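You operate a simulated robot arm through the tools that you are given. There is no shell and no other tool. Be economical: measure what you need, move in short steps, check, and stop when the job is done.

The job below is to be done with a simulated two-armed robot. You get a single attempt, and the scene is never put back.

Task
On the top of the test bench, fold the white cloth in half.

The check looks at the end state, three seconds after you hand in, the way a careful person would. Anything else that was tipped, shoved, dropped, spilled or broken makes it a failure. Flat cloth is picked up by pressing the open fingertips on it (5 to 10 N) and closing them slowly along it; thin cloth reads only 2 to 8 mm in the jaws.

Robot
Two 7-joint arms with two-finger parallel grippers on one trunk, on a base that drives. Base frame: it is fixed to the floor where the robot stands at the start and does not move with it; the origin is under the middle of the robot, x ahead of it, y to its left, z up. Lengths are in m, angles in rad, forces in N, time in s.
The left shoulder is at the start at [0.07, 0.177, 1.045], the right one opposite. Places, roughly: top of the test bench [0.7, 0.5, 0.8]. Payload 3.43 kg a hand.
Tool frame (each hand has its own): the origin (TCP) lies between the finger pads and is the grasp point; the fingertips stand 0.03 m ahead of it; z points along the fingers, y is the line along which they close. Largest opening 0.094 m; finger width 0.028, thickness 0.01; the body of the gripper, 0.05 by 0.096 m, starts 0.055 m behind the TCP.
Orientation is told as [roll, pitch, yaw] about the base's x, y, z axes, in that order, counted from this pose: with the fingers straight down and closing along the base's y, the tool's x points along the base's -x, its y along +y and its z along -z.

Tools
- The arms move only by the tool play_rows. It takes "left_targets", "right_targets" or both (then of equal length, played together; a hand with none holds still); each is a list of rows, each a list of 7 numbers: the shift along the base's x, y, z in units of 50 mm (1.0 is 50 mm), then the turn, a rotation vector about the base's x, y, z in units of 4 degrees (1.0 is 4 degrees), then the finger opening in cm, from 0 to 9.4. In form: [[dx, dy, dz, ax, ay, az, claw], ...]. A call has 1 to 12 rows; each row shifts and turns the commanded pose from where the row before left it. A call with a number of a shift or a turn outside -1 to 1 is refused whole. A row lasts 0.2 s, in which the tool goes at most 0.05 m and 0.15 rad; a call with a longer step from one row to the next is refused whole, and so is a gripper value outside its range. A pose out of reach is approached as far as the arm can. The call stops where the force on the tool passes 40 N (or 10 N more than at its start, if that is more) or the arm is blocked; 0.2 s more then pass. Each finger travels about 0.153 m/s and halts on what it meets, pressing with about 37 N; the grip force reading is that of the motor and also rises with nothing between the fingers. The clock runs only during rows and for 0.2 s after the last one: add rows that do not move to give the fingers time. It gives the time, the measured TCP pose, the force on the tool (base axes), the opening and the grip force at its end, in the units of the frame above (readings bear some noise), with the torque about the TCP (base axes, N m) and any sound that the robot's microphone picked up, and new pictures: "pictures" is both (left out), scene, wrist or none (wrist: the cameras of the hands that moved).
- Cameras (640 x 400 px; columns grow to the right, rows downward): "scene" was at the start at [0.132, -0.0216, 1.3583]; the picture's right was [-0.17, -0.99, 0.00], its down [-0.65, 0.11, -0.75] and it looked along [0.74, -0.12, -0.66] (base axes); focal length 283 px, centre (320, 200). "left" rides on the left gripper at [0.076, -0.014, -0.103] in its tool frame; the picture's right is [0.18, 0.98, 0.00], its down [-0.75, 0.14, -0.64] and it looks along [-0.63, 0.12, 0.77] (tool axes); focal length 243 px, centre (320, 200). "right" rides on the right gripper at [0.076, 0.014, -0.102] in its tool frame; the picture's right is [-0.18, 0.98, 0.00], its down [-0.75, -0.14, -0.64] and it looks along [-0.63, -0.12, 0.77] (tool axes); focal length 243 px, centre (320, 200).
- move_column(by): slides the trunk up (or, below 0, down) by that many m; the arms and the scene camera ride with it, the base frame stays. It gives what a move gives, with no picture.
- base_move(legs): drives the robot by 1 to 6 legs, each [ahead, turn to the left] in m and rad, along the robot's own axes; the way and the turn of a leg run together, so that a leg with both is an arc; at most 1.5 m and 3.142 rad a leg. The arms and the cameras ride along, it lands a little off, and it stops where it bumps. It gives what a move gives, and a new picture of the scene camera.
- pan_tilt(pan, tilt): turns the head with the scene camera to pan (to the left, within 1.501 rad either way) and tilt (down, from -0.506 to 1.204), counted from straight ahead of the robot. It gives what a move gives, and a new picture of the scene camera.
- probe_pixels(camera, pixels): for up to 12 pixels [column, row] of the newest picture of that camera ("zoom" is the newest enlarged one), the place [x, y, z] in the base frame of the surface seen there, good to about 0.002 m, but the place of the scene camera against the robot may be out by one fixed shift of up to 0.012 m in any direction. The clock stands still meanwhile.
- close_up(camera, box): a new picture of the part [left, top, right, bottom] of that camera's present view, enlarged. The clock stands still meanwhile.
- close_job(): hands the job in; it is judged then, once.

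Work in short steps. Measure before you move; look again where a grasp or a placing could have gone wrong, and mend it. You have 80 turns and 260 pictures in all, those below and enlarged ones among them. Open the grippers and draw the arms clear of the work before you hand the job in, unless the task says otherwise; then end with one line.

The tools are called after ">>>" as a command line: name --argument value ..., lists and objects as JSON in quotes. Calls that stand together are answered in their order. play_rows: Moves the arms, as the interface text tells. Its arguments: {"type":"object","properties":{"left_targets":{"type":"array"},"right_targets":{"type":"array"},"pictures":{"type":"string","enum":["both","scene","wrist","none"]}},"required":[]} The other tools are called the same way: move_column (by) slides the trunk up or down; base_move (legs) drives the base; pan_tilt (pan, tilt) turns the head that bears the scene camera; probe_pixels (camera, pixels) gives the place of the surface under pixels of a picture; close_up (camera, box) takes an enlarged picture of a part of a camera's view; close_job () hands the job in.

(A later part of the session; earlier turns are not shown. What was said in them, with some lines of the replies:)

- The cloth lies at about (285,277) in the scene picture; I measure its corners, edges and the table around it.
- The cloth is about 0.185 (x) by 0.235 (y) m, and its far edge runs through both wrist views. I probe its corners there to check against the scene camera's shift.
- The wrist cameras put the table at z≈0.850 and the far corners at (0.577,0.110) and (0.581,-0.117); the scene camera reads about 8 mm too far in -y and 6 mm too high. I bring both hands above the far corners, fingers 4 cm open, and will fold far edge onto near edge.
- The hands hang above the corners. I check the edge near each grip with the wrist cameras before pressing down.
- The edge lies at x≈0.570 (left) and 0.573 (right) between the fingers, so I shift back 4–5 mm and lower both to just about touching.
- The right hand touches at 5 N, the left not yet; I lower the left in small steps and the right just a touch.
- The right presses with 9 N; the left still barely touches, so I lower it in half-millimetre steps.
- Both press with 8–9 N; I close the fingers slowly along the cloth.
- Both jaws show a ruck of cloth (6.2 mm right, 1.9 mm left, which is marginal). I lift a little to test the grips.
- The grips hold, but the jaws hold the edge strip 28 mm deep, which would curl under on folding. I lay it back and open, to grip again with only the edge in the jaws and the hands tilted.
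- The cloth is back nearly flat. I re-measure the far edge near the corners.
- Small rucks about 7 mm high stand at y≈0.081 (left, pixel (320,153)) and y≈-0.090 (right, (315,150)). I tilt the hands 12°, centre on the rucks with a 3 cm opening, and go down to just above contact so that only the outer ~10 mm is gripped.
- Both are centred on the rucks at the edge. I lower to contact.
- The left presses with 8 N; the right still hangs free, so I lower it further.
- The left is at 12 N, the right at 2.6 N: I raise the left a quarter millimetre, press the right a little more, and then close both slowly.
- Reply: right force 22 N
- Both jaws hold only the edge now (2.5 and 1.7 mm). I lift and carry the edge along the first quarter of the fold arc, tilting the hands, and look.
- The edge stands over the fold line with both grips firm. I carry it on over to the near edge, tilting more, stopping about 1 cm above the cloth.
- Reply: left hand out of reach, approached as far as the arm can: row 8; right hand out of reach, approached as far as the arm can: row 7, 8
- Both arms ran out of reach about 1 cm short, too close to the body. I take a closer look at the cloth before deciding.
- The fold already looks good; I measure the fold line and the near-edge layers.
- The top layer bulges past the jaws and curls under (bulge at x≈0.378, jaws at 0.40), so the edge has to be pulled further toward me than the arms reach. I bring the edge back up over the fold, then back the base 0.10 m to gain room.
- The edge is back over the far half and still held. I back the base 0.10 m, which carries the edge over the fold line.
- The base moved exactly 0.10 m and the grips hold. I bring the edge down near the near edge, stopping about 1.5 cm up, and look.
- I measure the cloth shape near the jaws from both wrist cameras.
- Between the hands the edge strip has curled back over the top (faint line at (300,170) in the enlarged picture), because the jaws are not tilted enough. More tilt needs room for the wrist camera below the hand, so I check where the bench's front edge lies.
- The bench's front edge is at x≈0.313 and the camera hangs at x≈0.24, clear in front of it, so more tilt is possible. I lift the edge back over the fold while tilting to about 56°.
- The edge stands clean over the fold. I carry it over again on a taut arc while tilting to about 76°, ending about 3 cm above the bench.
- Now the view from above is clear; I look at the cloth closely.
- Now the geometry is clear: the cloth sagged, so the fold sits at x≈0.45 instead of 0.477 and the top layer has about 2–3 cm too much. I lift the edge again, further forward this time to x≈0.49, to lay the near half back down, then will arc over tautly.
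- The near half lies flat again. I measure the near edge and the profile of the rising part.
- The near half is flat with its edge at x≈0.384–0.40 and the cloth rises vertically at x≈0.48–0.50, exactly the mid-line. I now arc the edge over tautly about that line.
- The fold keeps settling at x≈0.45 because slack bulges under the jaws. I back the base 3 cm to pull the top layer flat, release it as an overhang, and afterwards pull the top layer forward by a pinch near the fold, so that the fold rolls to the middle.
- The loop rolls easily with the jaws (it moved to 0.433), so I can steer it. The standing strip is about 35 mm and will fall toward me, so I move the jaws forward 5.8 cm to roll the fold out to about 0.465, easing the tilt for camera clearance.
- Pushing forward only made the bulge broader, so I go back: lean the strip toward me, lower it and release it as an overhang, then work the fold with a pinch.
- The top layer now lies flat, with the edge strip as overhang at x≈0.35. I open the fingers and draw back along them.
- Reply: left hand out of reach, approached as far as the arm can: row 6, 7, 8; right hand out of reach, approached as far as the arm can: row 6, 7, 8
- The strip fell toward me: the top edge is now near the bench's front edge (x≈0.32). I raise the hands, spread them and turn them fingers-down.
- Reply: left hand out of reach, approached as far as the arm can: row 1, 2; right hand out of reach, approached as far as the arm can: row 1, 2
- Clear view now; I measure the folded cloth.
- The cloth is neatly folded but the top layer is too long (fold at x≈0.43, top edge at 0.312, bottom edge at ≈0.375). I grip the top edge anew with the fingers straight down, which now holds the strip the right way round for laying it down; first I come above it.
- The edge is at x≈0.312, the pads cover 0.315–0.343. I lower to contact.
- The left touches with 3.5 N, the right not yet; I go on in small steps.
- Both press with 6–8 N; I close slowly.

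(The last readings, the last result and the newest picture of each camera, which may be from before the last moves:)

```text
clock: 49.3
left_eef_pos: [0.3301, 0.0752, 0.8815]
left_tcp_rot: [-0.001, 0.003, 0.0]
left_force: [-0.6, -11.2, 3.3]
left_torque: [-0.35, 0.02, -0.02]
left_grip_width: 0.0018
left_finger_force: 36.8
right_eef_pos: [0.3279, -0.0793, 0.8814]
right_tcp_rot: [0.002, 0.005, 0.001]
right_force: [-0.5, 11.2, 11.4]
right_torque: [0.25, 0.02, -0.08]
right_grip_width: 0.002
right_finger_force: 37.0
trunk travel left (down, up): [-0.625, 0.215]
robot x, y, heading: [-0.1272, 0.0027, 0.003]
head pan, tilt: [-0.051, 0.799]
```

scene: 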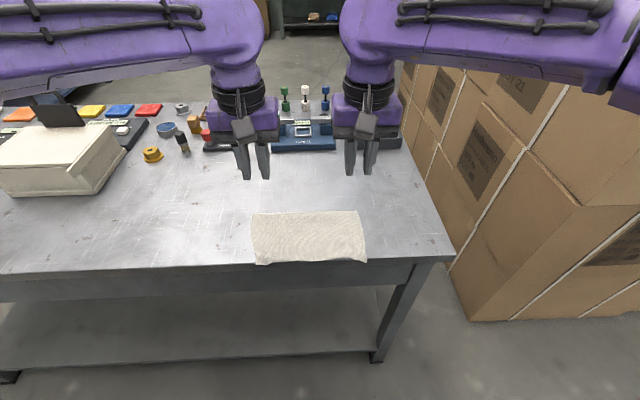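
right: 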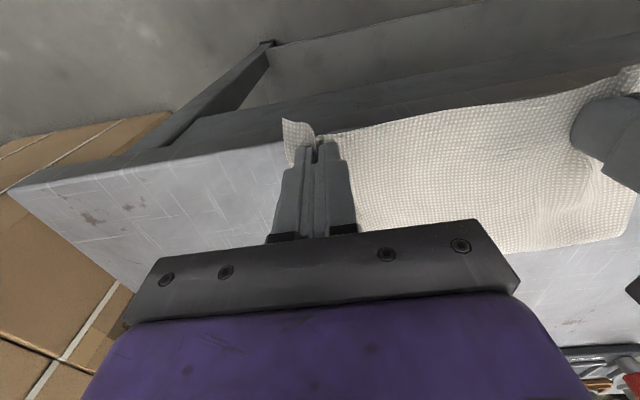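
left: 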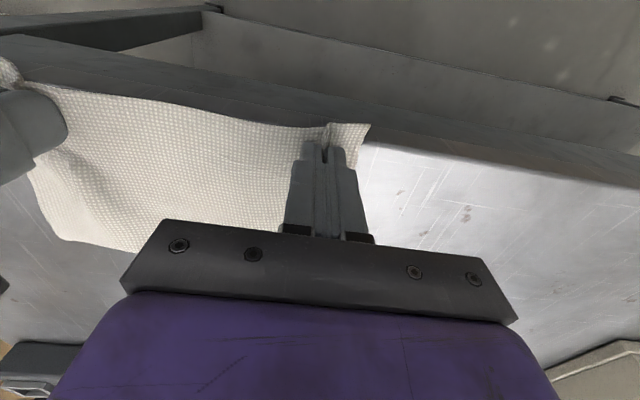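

Both grips hold, with 11 N of tension between them; I ease that by 4 mm each and lift the edge up over to x≈0.49 to reset the fold line to the middle.

>>> play_rows --left_targets '[[0.04, -0.08, 0.4, 0, 0, 0, 0], [0.12, 0, 0.44, 0, 0, 0, 0], [0.24, 0, 0.4, 0, 0, 0, 0], [0.36, 0, 0.28, 0, 0, 0, 0], [0.48, 0, 0.12, 0, 0, 0, 0], [0.5, 0, 0.08, 0, 0, 0, 0], [0.5, 0, 0, 0, 0, 0, 0], [0.5, 0, 0, 0, 0, 0, 0], [0.5, 0, 0, 0, 0, 0, 0], [0, 0, 0, 0, 0, 0, 0]]' --right_targets '[[0.04, 0.08, 0.4, 0, 0, 0, 0], [0.12, 0, 0.44, 0, 0, 0, 0], [0.24, 0, 0.4, 0, 0, 0, 0], [0.36, 0, 0.28, 0, 0, 0, 0], [0.48, 0, 0.12, 0, 0, 0, 0], [0.52, 0, 0.08, 0, 0, 0, 0], [0.52, 0, 0, 0, 0, 0, 0], [0.52, 0, 0, 0, 0, 0, 0], [0.5, 0, 0, 0, 0, 0, 0], [0, 0, 0, 0, 0, 0, 0]]' --pictures "scene"

>>> close_up --camera "scene" --box '[230, 150, 390, 250]'

```text
clock: 51.5
left_eef_pos: [0.4936, 0.0716, 0.9665]
left_tcp_rot: [0.001, 0.006, 0.002]
left_force: [-0.1, 0.0, 0.9]
left_torque: [-0.02, -0.02, 0.0]
left_grip_width: 0.0019
left_finger_force: 36.6
right_eef_pos: [0.4935, -0.0734, 0.9689]
right_tcp_rot: [-0.001, 0.005, 0.002]
right_force: [0.0, 0.3, 0.0]
right_torque: [-0.02, 0.0, 0.02]
right_grip_width: 0.0022
right_finger_force: 37.1
trunk travel left (down, up): [-0.625, 0.215]
robot x, y, heading: [-0.1299, 0.0042, 0.003]
head pan, tilt: [-0.051, 0.799]
```

scene: 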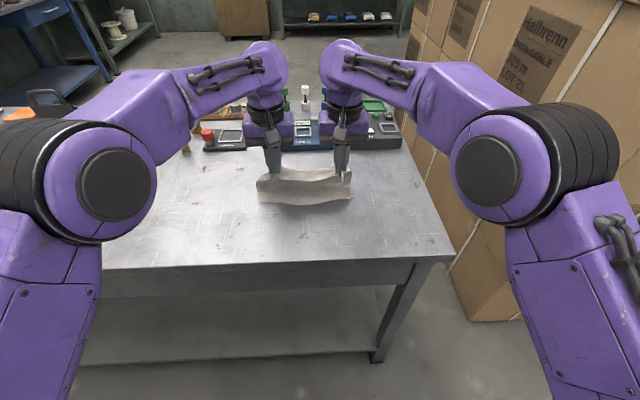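

```text
4.00 times, centred on (310, 200) of scene
```

zoom: 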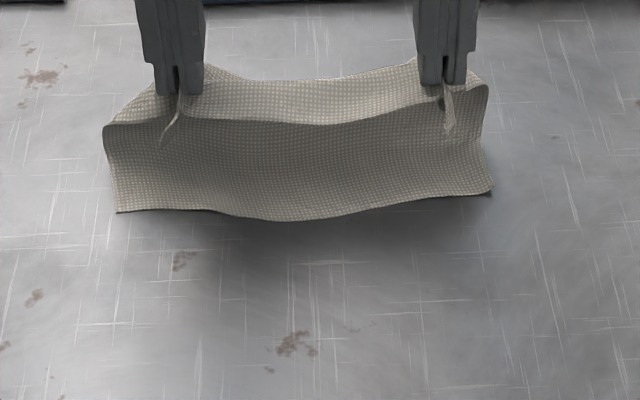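

I measure where the near edge is now.

>>> probe_pixels --camera "zoom" --pixels '[[290, 216], [120, 208], [488, 190], [290, 190], [290, 160], [290, 128], [290, 115], [290, 85], [110, 130], [484, 90]]'

```text
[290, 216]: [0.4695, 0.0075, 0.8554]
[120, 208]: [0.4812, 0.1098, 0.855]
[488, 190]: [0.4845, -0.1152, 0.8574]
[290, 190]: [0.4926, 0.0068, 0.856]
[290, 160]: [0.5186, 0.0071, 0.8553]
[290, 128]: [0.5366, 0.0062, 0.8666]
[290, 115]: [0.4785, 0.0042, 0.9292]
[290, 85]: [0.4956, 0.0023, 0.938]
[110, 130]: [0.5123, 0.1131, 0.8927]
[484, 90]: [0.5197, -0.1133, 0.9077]
```

The whole cloth slid 9 cm forward (near edge now at 0.47–0.48), which is fine. The held edge is already right above the near edge and the slack now bulges forward, so I simply lower it straight down.

>>> play_rows --left_targets '[[0, 0, -0.25, 0, 0, 0, 0], [0, 0, -0.25, 0, 0, 0, 0], [0, 0, -0.25, 0, 0, 0, 0], [0, 0, -0.25, 0, 0, 0, 0], [0, 0, -0.2, 0, 0, 0, 0], [0, 0, -0.2, 0, 0, 0, 0], [0, 0, 0, 0, 0, 0, 0]]' --right_targets '[[0, 0, -0.25, 0, 0, 0, 0], [0, 0, -0.25, 0, 0, 0, 0], [0, 0, -0.25, 0, 0, 0, 0], [0, 0, -0.25, 0, 0, 0, 0], [0, 0, -0.2, 0, 0, 0, 0], [0, 0, -0.2, 0, 0, 0, 0], [0, 0, 0, 0, 0, 0, 0]]' --pictures "scene"

>>> close_up --camera "scene" --box '[230, 140, 390, 240]'

```text
clock: 53.1
left_eef_pos: [0.4916, 0.071, 0.8932]
left_tcp_rot: [0.003, 0.006, 0.001]
left_force: [0.3, 0.2, 0.3]
left_torque: [-0.01, -0.01, 0.02]
left_grip_width: 0.0017
left_finger_force: 36.5
right_eef_pos: [0.4938, -0.0748, 0.8974]
right_tcp_rot: [-0.002, 0.007, 0.0]
right_force: [0.2, -0.6, 0.0]
right_torque: [0.0, -0.02, 0.0]
right_grip_width: 0.002
right_finger_force: 36.8
trunk travel left (down, up): [-0.625, 0.215]
robot x, y, heading: [-0.1275, 0.0023, 0.002]
head pan, tilt: [-0.051, 0.799]
```

scene: 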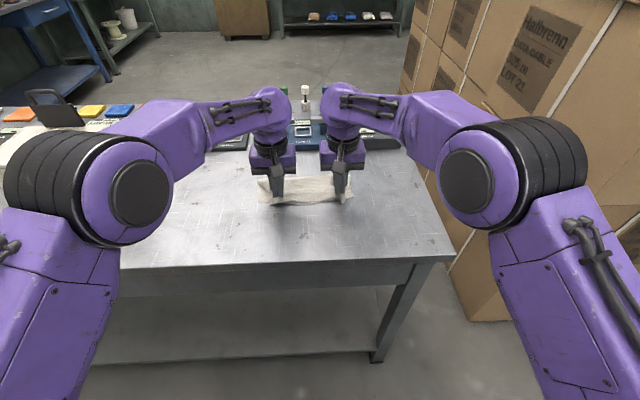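

```text
4.00 times, centred on (310, 190) of scene
```

zoom: 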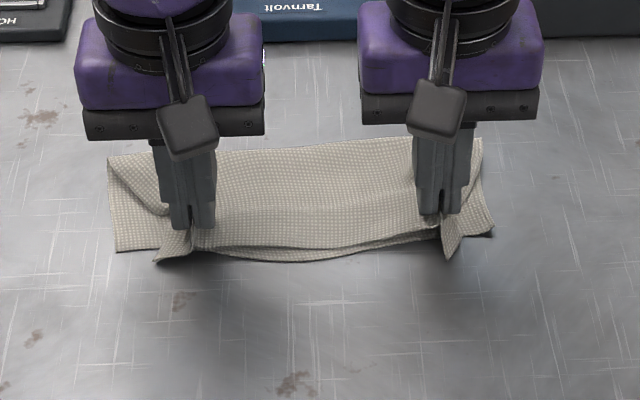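

That looks right: the fold bulges forward, the top edge lies along the near edge. I measure both.

>>> probe_pixels --camera "zoom" --pixels '[[310, 148], [310, 165], [310, 190], [310, 215], [310, 240], [310, 248], [310, 258], [115, 160], [475, 142], [122, 246], [490, 232], [160, 260]]'

```text
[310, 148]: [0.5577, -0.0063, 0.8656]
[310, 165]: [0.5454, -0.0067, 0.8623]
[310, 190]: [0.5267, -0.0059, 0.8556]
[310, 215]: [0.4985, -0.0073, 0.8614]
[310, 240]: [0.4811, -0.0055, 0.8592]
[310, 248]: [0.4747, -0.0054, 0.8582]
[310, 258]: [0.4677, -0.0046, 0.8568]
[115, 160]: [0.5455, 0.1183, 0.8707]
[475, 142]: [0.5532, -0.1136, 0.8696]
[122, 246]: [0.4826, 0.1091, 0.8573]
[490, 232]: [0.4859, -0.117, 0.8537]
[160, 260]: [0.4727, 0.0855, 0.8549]
```

Fold at x≈0.558, bottom edge at 0.466, top edge at 0.474: nearly an exact half. I lower to just above the bench, spread the hands 6 mm each and open slowly to let the rucks spread out, then rise.

>>> play_rows --left_targets '[[0, 0.06, -0.1, 0, 0, 0, 0], [0, 0.06, -0.08, 0, 0, 0, 0], [0, 0, -0.02, 0, 0, 0, 0], [0, 0, 0, 0, 0, 0, 0.8], [0, 0, 0, 0, 0, 0, 1.6], [0, 0, 0, 0, 0, 0, 2.4], [0, 0, 0, 0, 0, 0, 3.2], [0, 0, 0, 0, 0, 0, 4], [0, 0, 0, 0, 0, 0, 4], [0, 0, 0.3, 0, 0, 0, 4], [0, 0, 0.8, 0, 0, 0, 4], [0, 0, 0.8, 0, 0, 0, 4]]' --right_targets '[[0, -0.06, -0.12, 0, 0, 0, 0], [0, -0.06, -0.1, 0, 0, 0, 0], [0, 0, -0.03, 0, 0, 0, 0], [0, 0, 0, 0, 0, 0, 0.8], [0, 0, 0, 0, 0, 0, 1.6], [0, 0, 0, 0, 0, 0, 2.4], [0, 0, 0, 0, 0, 0, 3.2], [0, 0, 0, 0, 0, 0, 4], [0, 0, 0, 0, 0, 0, 4], [0, 0, 0.3, 0, 0, 0, 4], [0, 0, 0.8, 0, 0, 0, 4], [0, 0, 0.8, 0, 0, 0, 4]]'

>>> close_up --camera "scene" --box '[230, 140, 390, 240]'

```text
clock: 55.7
left_eef_pos: [0.4941, 0.078, 0.9772]
left_tcp_rot: [0.002, 0.007, 0.0]
left_force: [-0.6, 0.0, -0.9]
left_torque: [0.03, -0.01, 0.02]
left_grip_width: 0.0401
left_finger_force: 0.0
right_eef_pos: [0.492, -0.0818, 0.9812]
right_tcp_rot: [0.002, 0.007, 0.0]
right_force: [0.1, -1.0, 0.4]
right_torque: [0.0, 0.0, -0.02]
right_grip_width: 0.0401
right_finger_force: 0.1
trunk travel left (down, up): [-0.625, 0.215]
robot x, y, heading: [-0.1329, -0.0006, 0.001]
head pan, tilt: [-0.051, 0.799]
```

scene: 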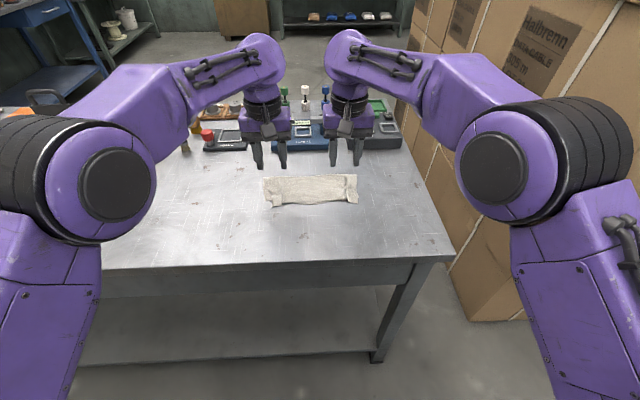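
right: 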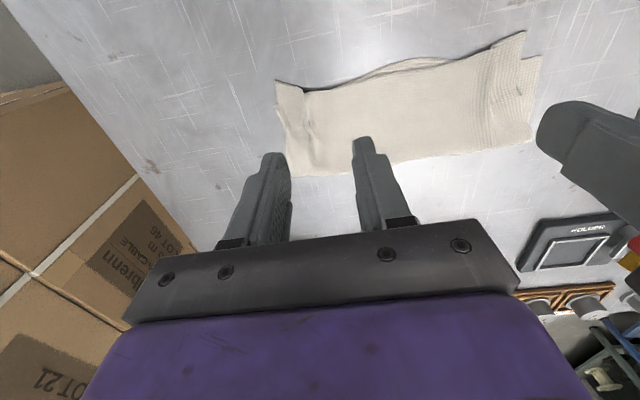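
left: 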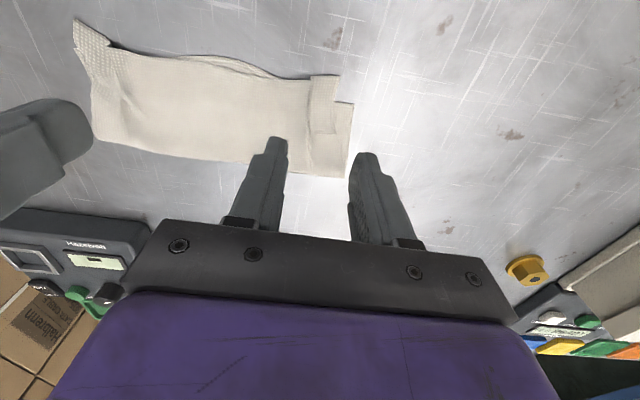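

```text
4.00 times, centred on (310, 190) of scene
```

zoom: 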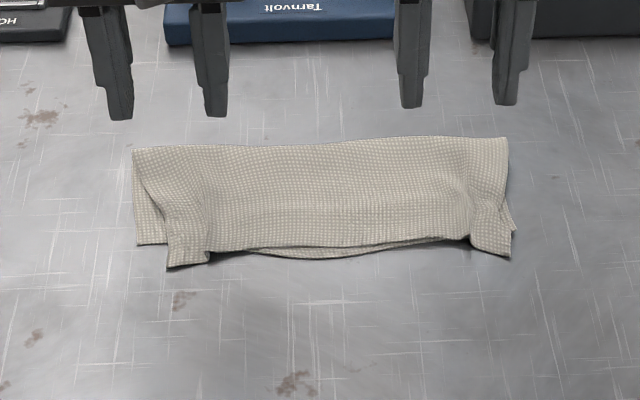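

The cloth lies folded in half with small rucks at the top corners. I measure the corner mismatch.

>>> probe_pixels --camera "zoom" --pixels '[[168, 265], [138, 242], [510, 256], [515, 230], [310, 243], [310, 256], [310, 146], [135, 152], [506, 141], [210, 260], [205, 215], [465, 200]]'

>>> close_up --camera "left" --box '[240, 50, 400, 200]'

>>> close_up --camera "right" --box '[250, 50, 410, 200]'

```text
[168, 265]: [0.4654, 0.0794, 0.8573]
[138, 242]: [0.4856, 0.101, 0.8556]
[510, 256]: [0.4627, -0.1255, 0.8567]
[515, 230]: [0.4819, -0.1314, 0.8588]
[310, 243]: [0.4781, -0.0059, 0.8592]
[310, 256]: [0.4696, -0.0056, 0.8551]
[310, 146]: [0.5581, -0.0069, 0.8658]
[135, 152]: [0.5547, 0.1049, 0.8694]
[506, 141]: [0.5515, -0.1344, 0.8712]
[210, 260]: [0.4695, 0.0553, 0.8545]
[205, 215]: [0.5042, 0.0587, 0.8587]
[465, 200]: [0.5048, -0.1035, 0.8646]
```

```text
2.67 times, centred on (320, 125) of left
```

zoom: 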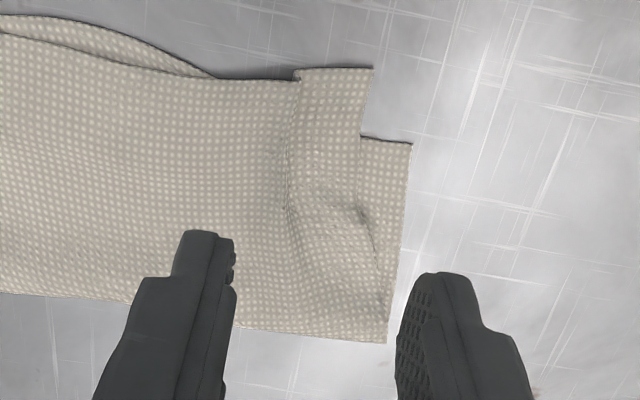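

```text
2.67 times, centred on (330, 125) of right
```

zoom: 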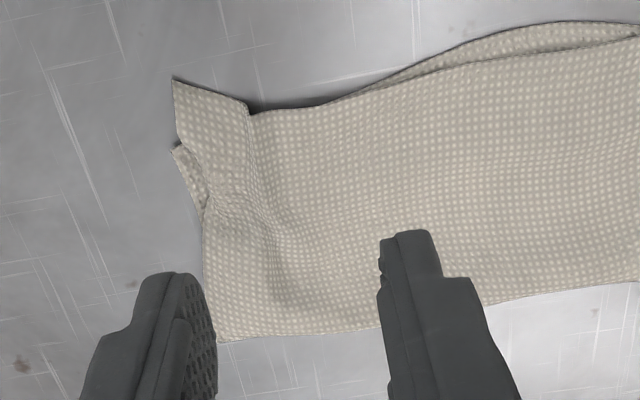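

The left top corner sits 2 cm inward because of a flat pleat; it overhangs the bottom layer, so I can press the closed left fingertips on that flap alone and drag it outward. First I come down over it.

>>> play_rows --left_targets '[[-0.1, -0.02, -0.3, 0, 0, 0, 0], [-0.1, -0.02, -0.4, 0, 0, 0, 0], [-0.1, -0.02, -0.4, 0, 0, 0, 0], [-0.1, -0.02, -0.4, 0, 0, 0, 0], [-0.1, -0.02, -0.3, 0, 0, 0, 0], [0, 0, -0.06, 0, 0, 0, 0], [0, 0, 0, 0, 0, 0, 0]]' --pictures "wrist"

```text
clock: 57.3
left_eef_pos: [0.468, 0.0717, 0.8873]
left_tcp_rot: [0.002, 0.006, 0.001]
left_force: [0.4, -0.1, -0.8]
left_torque: [0.01, 0.03, -0.01]
left_grip_width: 0.0001
left_finger_force: 32.8
right_eef_pos: [0.4934, -0.0824, 0.9788]
right_tcp_rot: [0.0, 0.008, -0.001]
right_force: [-0.4, 0.4, 0.1]
right_torque: [-0.01, 0.0, -0.01]
right_grip_width: 0.04
right_finger_force: 0.1
trunk travel left (down, up): [-0.625, 0.215]
robot x, y, heading: [-0.1281, 0.0009, 0.001]
head pan, tilt: [-0.051, 0.799]
```

left: 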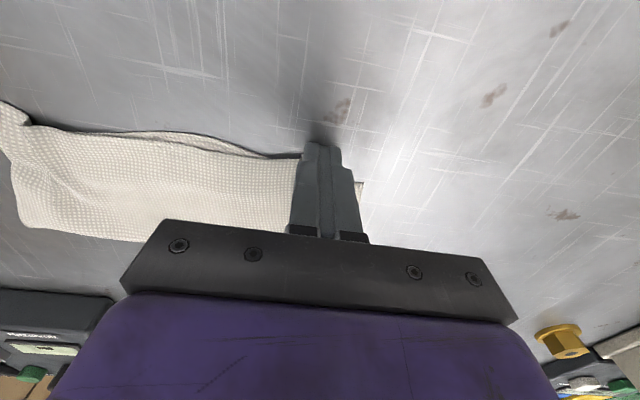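

The fingertips are over the flap. I press gently to contact.

>>> play_rows --left_targets '[[0, 0, -0.07, 0, 0, 0, 0], [0, 0, -0.025, 0, 0, 0, 0], [0, 0, 0, 0, 0, 0, 0]]' --pictures "none"

>>> play_rows --left_targets '[[0, 0, -0.012, 0, 0, 0, 0], [0, 0, 0, 0, 0, 0, 0]]' --pictures "none"

```text
clock: 58.1
left_eef_pos: [0.4682, 0.0727, 0.8832]
left_tcp_rot: [0.001, 0.006, 0.001]
left_force: [0.3, -0.1, 3.4]
left_torque: [-0.03, -0.02, 0.01]
left_grip_width: 0.0
left_finger_force: 32.9
right_eef_pos: [0.4937, -0.0825, 0.9806]
right_tcp_rot: [0.001, 0.008, 0.001]
right_force: [0.4, 0.1, -0.8]
right_torque: [-0.04, -0.01, -0.04]
right_grip_width: 0.04
right_finger_force: 0.0
trunk travel left (down, up): [-0.625, 0.215]
robot x, y, heading: [-0.1305, 0.0006, 0.003]
head pan, tilt: [-0.051, 0.799]
```

```text
clock: 58.7
left_eef_pos: [0.4692, 0.0728, 0.8833]
left_tcp_rot: [0.001, 0.005, 0.0]
left_force: [-0.6, 1.3, 5.6]
left_torque: [-0.05, -0.07, 0.02]
left_grip_width: 0.0
left_finger_force: 33.0
right_eef_pos: [0.4918, -0.0817, 0.982]
right_tcp_rot: [0.001, 0.005, 0.0]
right_force: [-0.2, 0.5, -0.3]
right_torque: [-0.01, -0.01, 0.01]
right_grip_width: 0.0401
right_finger_force: 0.1
trunk travel left (down, up): [-0.625, 0.215]
robot x, y, heading: [-0.1267, -0.0006, -0.001]
head pan, tilt: [-0.051, 0.799]
```

At 5.6 N I drag the flap 22 mm outward and 10 mm forward, then lift and rise.

>>> play_rows --left_targets '[[0, 0.09, 0, 0, 0, 0, 0], [0.02, 0.09, 0, 0, 0, 0, 0], [0.04, 0.09, 0, 0, 0, 0, 0], [0.06, 0.09, 0, 0, 0, 0, 0], [0.06, 0.08, 0, 0, 0, 0, 0], [0, 0, 0, 0, 0, 0, 0], [0, 0, 0.3, 0, 0, 0, 0], [0, 0, 0.8, 0, 0, 0, 0], [0, 0, 0.8, 0, 0, 0, 0], [0, 0, 0, 0, 0, 0, 0]]' --pictures "none"

>>> close_up --camera "scene" --box '[230, 140, 390, 240]'

>>> close_up --camera "left" --box '[200, 50, 400, 200]'

```text
clock: 60.9
left_eef_pos: [0.4794, 0.0925, 0.9756]
left_tcp_rot: [0.001, 0.006, -0.001]
left_force: [0.7, -0.1, -1.1]
left_torque: [0.0, -0.03, -0.03]
left_grip_width: 0.0
left_finger_force: 33.7
right_eef_pos: [0.4939, -0.0818, 0.9804]
right_tcp_rot: [0.001, 0.007, 0.0]
right_force: [0.8, 1.0, 0.2]
right_torque: [0.0, 0.0, -0.02]
right_grip_width: 0.04
right_finger_force: 0.0
trunk travel left (down, up): [-0.625, 0.215]
robot x, y, heading: [-0.1314, -0.0007, 0.005]
head pan, tilt: [-0.051, 0.799]
```

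```text
4.00 times, centred on (310, 190) of scene
```

zoom: 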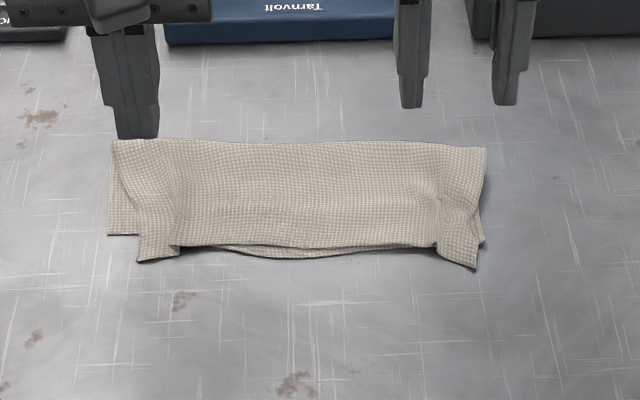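

```text
2.67 times, centred on (300, 125) of left
```

zoom: 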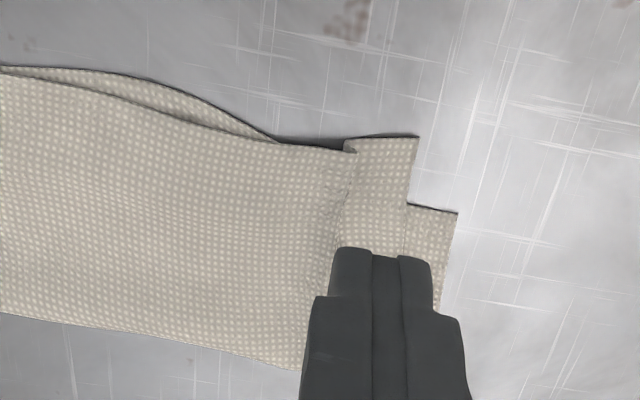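

The whole cloth slid along instead. I try once more with the right fingertips pinning the middle of the cloth while the left drags the flap.

>>> play_rows --left_targets '[[-0.05, 0, -0.3, 0, 0, 0, 0], [-0.05, 0, -0.4, 0, 0, 0, 0], [-0.05, 0, -0.4, 0, 0, 0, 0], [-0.05, 0, -0.4, 0, 0, 0, 0], [0, 0, -0.24, 0, 0, 0, 0], [0, 0, 0, 0, 0, 0, 0]]' --right_targets '[[0.1, 0.3, -0.3, 0, 0, 0, 0], [0.1, 0.3, -0.4, 0, 0, 0, 0], [0.1, 0.3, -0.4, 0, 0, 0, 0], [0.1, 0.3, -0.4, 0, 0, 0, 0], [0, 0, -0.3, 0, 0, 0, 0], [0, 0, 0, 0, 0, 0, 0]]' --pictures "none"

>>> play_rows --left_targets '[[0, 0, -0.05, 0, 0, 0, 0], [0, 0, 0, 0, 0, 0, 0]]' --right_targets '[[0, 0, -0.05, 0, 0, 0, 0], [0, 0, 0, 0, 0, 0, 0]]' --pictures "none"

```text
clock: 62.3
left_eef_pos: [0.4686, 0.0936, 0.8915]
left_tcp_rot: [0.003, 0.008, -0.001]
left_force: [-0.1, -0.2, -0.1]
left_torque: [-0.02, -0.03, 0.02]
left_grip_width: 0.0
left_finger_force: 33.3
right_eef_pos: [0.5128, -0.0211, 0.8885]
right_tcp_rot: [0.0, 0.008, -0.001]
right_force: [-0.3, -0.1, -0.5]
right_torque: [-0.01, -0.04, 0.01]
right_grip_width: 0.0
right_finger_force: 32.9
trunk travel left (down, up): [-0.625, 0.215]
robot x, y, heading: [-0.1275, 0.0008, -0.003]
head pan, tilt: [-0.051, 0.799]
```

```text
clock: 62.9
left_eef_pos: [0.4688, 0.0951, 0.8897]
left_tcp_rot: [0.001, 0.006, 0.001]
left_force: [0.1, 0.6, 0.5]
left_torque: [0.0, 0.03, 0.01]
left_grip_width: 0.0
left_finger_force: 33.2
right_eef_pos: [0.5135, -0.0217, 0.8871]
right_tcp_rot: [0.0, 0.008, 0.0]
right_force: [-0.3, 0.5, -0.1]
right_torque: [0.03, 0.0, 0.0]
right_grip_width: 0.0001
right_finger_force: 32.8
trunk travel left (down, up): [-0.625, 0.215]
robot x, y, heading: [-0.1315, -0.0051, 0.001]
head pan, tilt: [-0.051, 0.799]
```

Neither touches yet; I lower further in small steps.

>>> play_rows --left_targets '[[0, 0, -0.06, 0, 0, 0, 0], [0, 0, -0.03, 0, 0, 0, 0], [0, 0, 0, 0, 0, 0, 0]]' --right_targets '[[0, 0, -0.02, 0, 0, 0, 0], [0, 0, -0.02, 0, 0, 0, 0], [0, 0, 0, 0, 0, 0, 0]]' --pictures "none"

>>> play_rows --left_targets '[[0, 0, -0.015, 0, 0, 0, 0], [0, 0, 0, 0, 0, 0, 0]]' --right_targets '[[0, 0, -0.02, 0, 0, 0, 0], [0, 0, 0, 0, 0, 0, 0]]' --pictures "none"

```text
clock: 63.7
left_eef_pos: [0.4697, 0.0943, 0.8834]
left_tcp_rot: [0.001, 0.007, 0.001]
left_force: [0.2, -0.4, -0.2]
left_torque: [0.01, -0.01, 0.02]
left_grip_width: 0.0
left_finger_force: 33.5
right_eef_pos: [0.5142, -0.0218, 0.8849]
right_tcp_rot: [-0.002, 0.008, -0.002]
right_force: [-0.5, -0.7, -0.3]
right_torque: [-0.02, 0.03, -0.02]
right_grip_width: 0.0001
right_finger_force: 32.9
trunk travel left (down, up): [-0.625, 0.215]
robot x, y, heading: [-0.1302, -0.0012, 0.006]
head pan, tilt: [-0.051, 0.799]
```

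```text
clock: 64.3
left_eef_pos: [0.4694, 0.0949, 0.8844]
left_tcp_rot: [0.001, 0.007, -0.001]
left_force: [0.7, -0.2, 0.1]
left_torque: [-0.01, -0.01, 0.04]
left_grip_width: 0.0
left_finger_force: 32.8
right_eef_pos: [0.5134, -0.0209, 0.8843]
right_tcp_rot: [0.0, 0.007, 0.0]
right_force: [0.2, 0.8, 0.9]
right_torque: [-0.03, 0.01, -0.03]
right_grip_width: 0.0
right_finger_force: 32.8
trunk travel left (down, up): [-0.625, 0.215]
robot x, y, heading: [-0.13, -0.0015, 0.002]
head pan, tilt: [-0.051, 0.799]
```

>>> play_rows --left_targets '[[0, 0, -0.018, 0, 0, 0, 0], [0, 0, 0, 0, 0, 0, 0]]' --right_targets '[[0, 0, -0.025, 0, 0, 0, 0], [0, 0, 0, 0, 0, 0, 0]]' --pictures "none"

>>> play_rows --left_targets '[[0, 0, -0.01, 0, 0, 0, 0], [0, 0, 0, 0, 0, 0, 0]]' --right_targets '[[0, 0, -0.015, 0, 0, 0, 0], [0, 0, 0, 0, 0, 0, 0]]' --pictures "none"

```text
clock: 64.9
left_eef_pos: [0.4684, 0.0939, 0.8824]
left_tcp_rot: [0.001, 0.006, -0.001]
left_force: [-0.9, -0.1, 1.5]
left_torque: [-0.01, 0.02, -0.01]
left_grip_width: 0.0
left_finger_force: 33.2
right_eef_pos: [0.5143, -0.021, 0.8831]
right_tcp_rot: [0.001, 0.007, 0.001]
right_force: [-0.8, -0.5, -0.1]
right_torque: [0.01, 0.02, -0.02]
right_grip_width: 0.0
right_finger_force: 33.0
trunk travel left (down, up): [-0.625, 0.215]
robot x, y, heading: [-0.1316, 0.0003, 0.001]
head pan, tilt: [-0.051, 0.799]
```

```text
clock: 65.5
left_eef_pos: [0.4673, 0.0943, 0.8825]
left_tcp_rot: [0.001, 0.006, 0.0]
left_force: [0.8, -0.3, 4.1]
left_torque: [-0.01, -0.07, -0.01]
left_grip_width: 0.0
left_finger_force: 33.5
right_eef_pos: [0.5138, -0.0209, 0.8823]
right_tcp_rot: [0.001, 0.007, 0.001]
right_force: [0.1, -0.2, -0.8]
right_torque: [0.0, -0.03, -0.04]
right_grip_width: 0.0
right_finger_force: 32.9
trunk travel left (down, up): [-0.625, 0.215]
robot x, y, heading: [-0.1291, 0.0019, 0.004]
head pan, tilt: [-0.051, 0.799]
```

The left touches with 4 N; the right needs a little more.

>>> play_rows --right_targets '[[0, 0, -0.015, 0, 0, 0, 0], [0, 0, -0.01, 0, 0, 0, 0], [0, 0, 0, 0, 0, 0, 0]]' --pictures "none"

>>> play_rows --right_targets '[[0, 0, -0.012, 0, 0, 0, 0], [0, 0, 0, 0, 0, 0, 0]]' --pictures "none"

```text
clock: 66.3
left_eef_pos: [0.4664, 0.0946, 0.8827]
left_tcp_rot: [0.002, 0.004, -0.001]
left_force: [1.0, -0.5, 5.7]
left_torque: [-0.03, -0.11, -0.02]
left_grip_width: 0.0
left_finger_force: 32.9
right_eef_pos: [0.5136, -0.0222, 0.8817]
right_tcp_rot: [0.002, 0.004, -0.002]
right_force: [-0.6, 0.7, 2.1]
right_torque: [0.06, -0.02, -0.03]
right_grip_width: 0.0
right_finger_force: 33.0
trunk travel left (down, up): [-0.625, 0.215]
robot x, y, heading: [-0.1334, 0.0028, 0.002]
head pan, tilt: [-0.051, 0.799]
```

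```text
clock: 66.9
left_eef_pos: [0.4667, 0.0932, 0.8817]
left_tcp_rot: [0.001, 0.006, 0.001]
left_force: [1.1, 0.3, 3.7]
left_torque: [-0.03, -0.05, -0.01]
left_grip_width: 0.0
left_finger_force: 33.3
right_eef_pos: [0.5136, -0.022, 0.8817]
right_tcp_rot: [-0.001, 0.004, 0.0]
right_force: [0.2, -0.6, 5.4]
right_torque: [0.0, 0.02, -0.01]
right_grip_width: 0.0001
right_finger_force: 32.9
trunk travel left (down, up): [-0.625, 0.215]
robot x, y, heading: [-0.1286, -0.0015, -0.001]
head pan, tilt: [-0.051, 0.799]
```

Both press with about 5 N. I press the right slightly more, drag the left flap 20 mm outward and 12 mm forward, then lift both.

>>> play_rows --left_targets '[[0, 0, -0.004, 0, 0, 0, 0], [0.03, 0.1, 0, 0, 0, 0, 0], [0.05, 0.1, 0, 0, 0, 0, 0], [0.08, 0.1, 0, 0, 0, 0, 0], [0.08, 0.1, 0, 0, 0, 0, 0], [0, 0, 0, 0, 0, 0, 0], [0, 0, 0.3, 0, 0, 0, 0], [0, 0.1, 0.8, 0, 0, 0, 0], [0, 0.6, 0.6, 0, 0, 0, 0], [0, 0, 0, 0, 0, 0, 0]]' --right_targets '[[0, 0, -0.012, 0, 0, 0, 0], [0, 0, 0, 0, 0, 0, 0], [0, 0, 0, 0, 0, 0, 0], [0, 0, 0, 0, 0, 0, 0], [0, 0, 0, 0, 0, 0, 0], [0, 0, 0, 0, 0, 0, 0], [0, 0, 0.3, 0, 0, 0, 0], [0, 0, 0.8, 0, 0, 0, 0], [0, -0.6, 0.6, 0, 0, 0, 0], [0, 0, 0, 0, 0, 0, 0]]' --pictures "none"

>>> close_up --camera "scene" --box '[230, 140, 390, 240]'

```text
clock: 69.1
left_eef_pos: [0.478, 0.1513, 0.9665]
left_tcp_rot: [0.0, 0.007, 0.0]
left_force: [-0.9, -0.1, -0.2]
left_torque: [0.01, 0.0, 0.0]
left_grip_width: 0.0001
left_finger_force: 33.5
right_eef_pos: [0.5139, -0.0499, 0.9612]
right_tcp_rot: [0.0, 0.008, -0.001]
right_force: [0.3, 0.7, 0.0]
right_torque: [0.0, 0.0, 0.02]
right_grip_width: 0.0001
right_finger_force: 33.4
trunk travel left (down, up): [-0.625, 0.215]
robot x, y, heading: [-0.1297, -0.0009, 0.007]
head pan, tilt: [-0.051, 0.799]
```

```text
4.00 times, centred on (310, 190) of scene
```

zoom: 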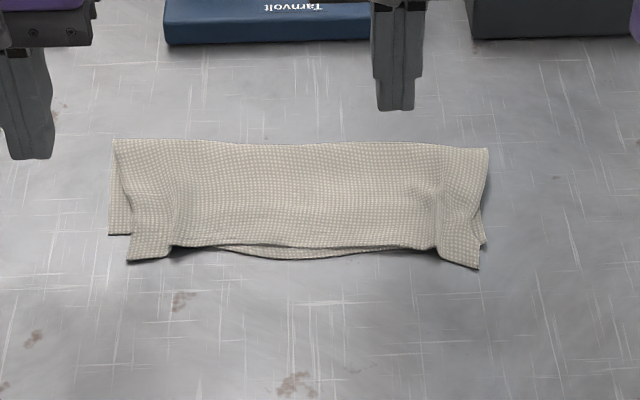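

The left corner is now within about 1.5 cm, the fold is straight and the edges coincide. I open the hands, raise them clear and check the final scene.

>>> play_rows --left_targets '[[0, 0.3, 0.7, 0, 0, 0, 6], [0, 0.3, 0.7, 0, 0, 0, 6], [-0.2, 0.3, 0.7, 0, 0, 0, 6], [-0.2, 0.3, 0.4, 0, 0, 0, 6], [-0.2, 0.3, 0, 0, 0, 0, 6], [0, 0, 0, 0, 0, 0, 6]]' --right_targets '[[0, -0.3, 0.7, 0, 0, 0, 6], [0, -0.5, 0.7, 0, 0, 0, 6], [-0.2, -0.5, 0.7, 0, 0, 0, 6], [-0.2, -0.5, 0.4, 0, 0, 0, 6], [-0.2, -0.5, 0, 0, 0, 0, 6], [0, 0, 0, 0, 0, 0, 6]]' --pictures "scene"

>>> close_up --camera "scene" --box '[230, 140, 390, 240]'

>>> probe_pixels --camera "zoom" --pixels '[[130, 258], [112, 232], [476, 265], [484, 242], [310, 244], [310, 256], [310, 147], [118, 142], [485, 152]]'

```text
clock: 70.5
left_eef_pos: [0.4489, 0.2237, 1.0902]
left_tcp_rot: [0.002, 0.006, 0.002]
left_force: [0.7, -0.6, 0.6]
left_torque: [-0.04, -0.02, 0.04]
left_grip_width: 0.0599
left_finger_force: 0.0
right_eef_pos: [0.4828, -0.1651, 1.0844]
right_tcp_rot: [0.0, 0.009, 0.001]
right_force: [-0.4, -0.2, 0.4]
right_torque: [0.04, 0.0, 0.0]
right_grip_width: 0.0598
right_finger_force: 0.1
trunk travel left (down, up): [-0.625, 0.215]
robot x, y, heading: [-0.1298, -0.0015, -0.002]
head pan, tilt: [-0.051, 0.799]
```

scene: 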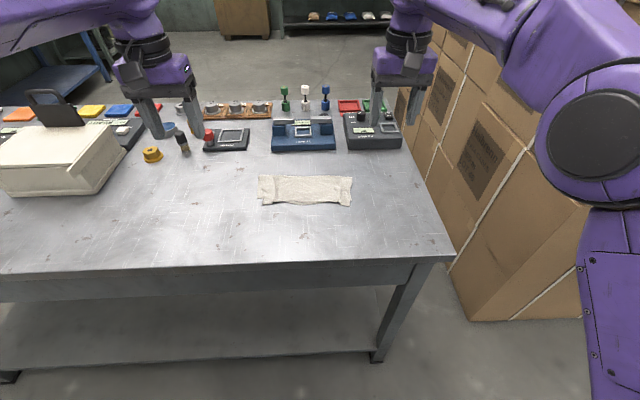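

```text
4.00 times, centred on (310, 190) of scene
```

zoom: 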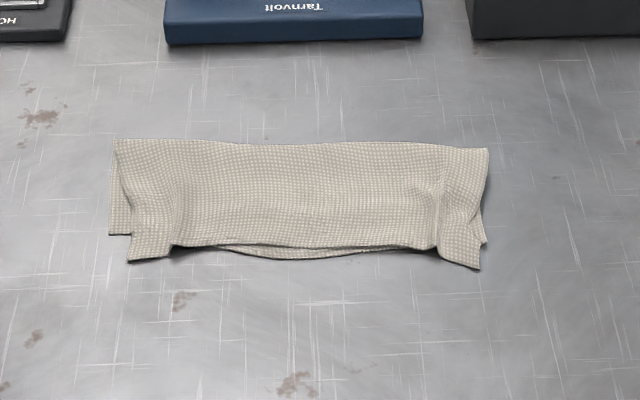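

```text
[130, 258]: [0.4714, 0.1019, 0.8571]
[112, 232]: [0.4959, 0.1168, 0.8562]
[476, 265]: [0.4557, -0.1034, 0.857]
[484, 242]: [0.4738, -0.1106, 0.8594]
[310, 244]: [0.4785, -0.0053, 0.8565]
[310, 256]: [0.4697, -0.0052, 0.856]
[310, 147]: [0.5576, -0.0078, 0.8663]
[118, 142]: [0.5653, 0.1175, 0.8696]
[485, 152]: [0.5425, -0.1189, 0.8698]
```

The cloth is folded in half with edges within about 1–2 cm, everything else on the bench stands where it was, and both hands are open and clear. I hand in.

>>> close_job

```text
The job is handed in.
```

The white cloth lies folded in half on the bench, far edge over near edge. The two layers meet to within about 1 cm along the middle; the corners are off by 2–3 cm. Small rucks remain at both top corners. It now lies about 9 cm further from the front edge than where it started. Nothing else on the bench was moved, and both hands are open and clear.
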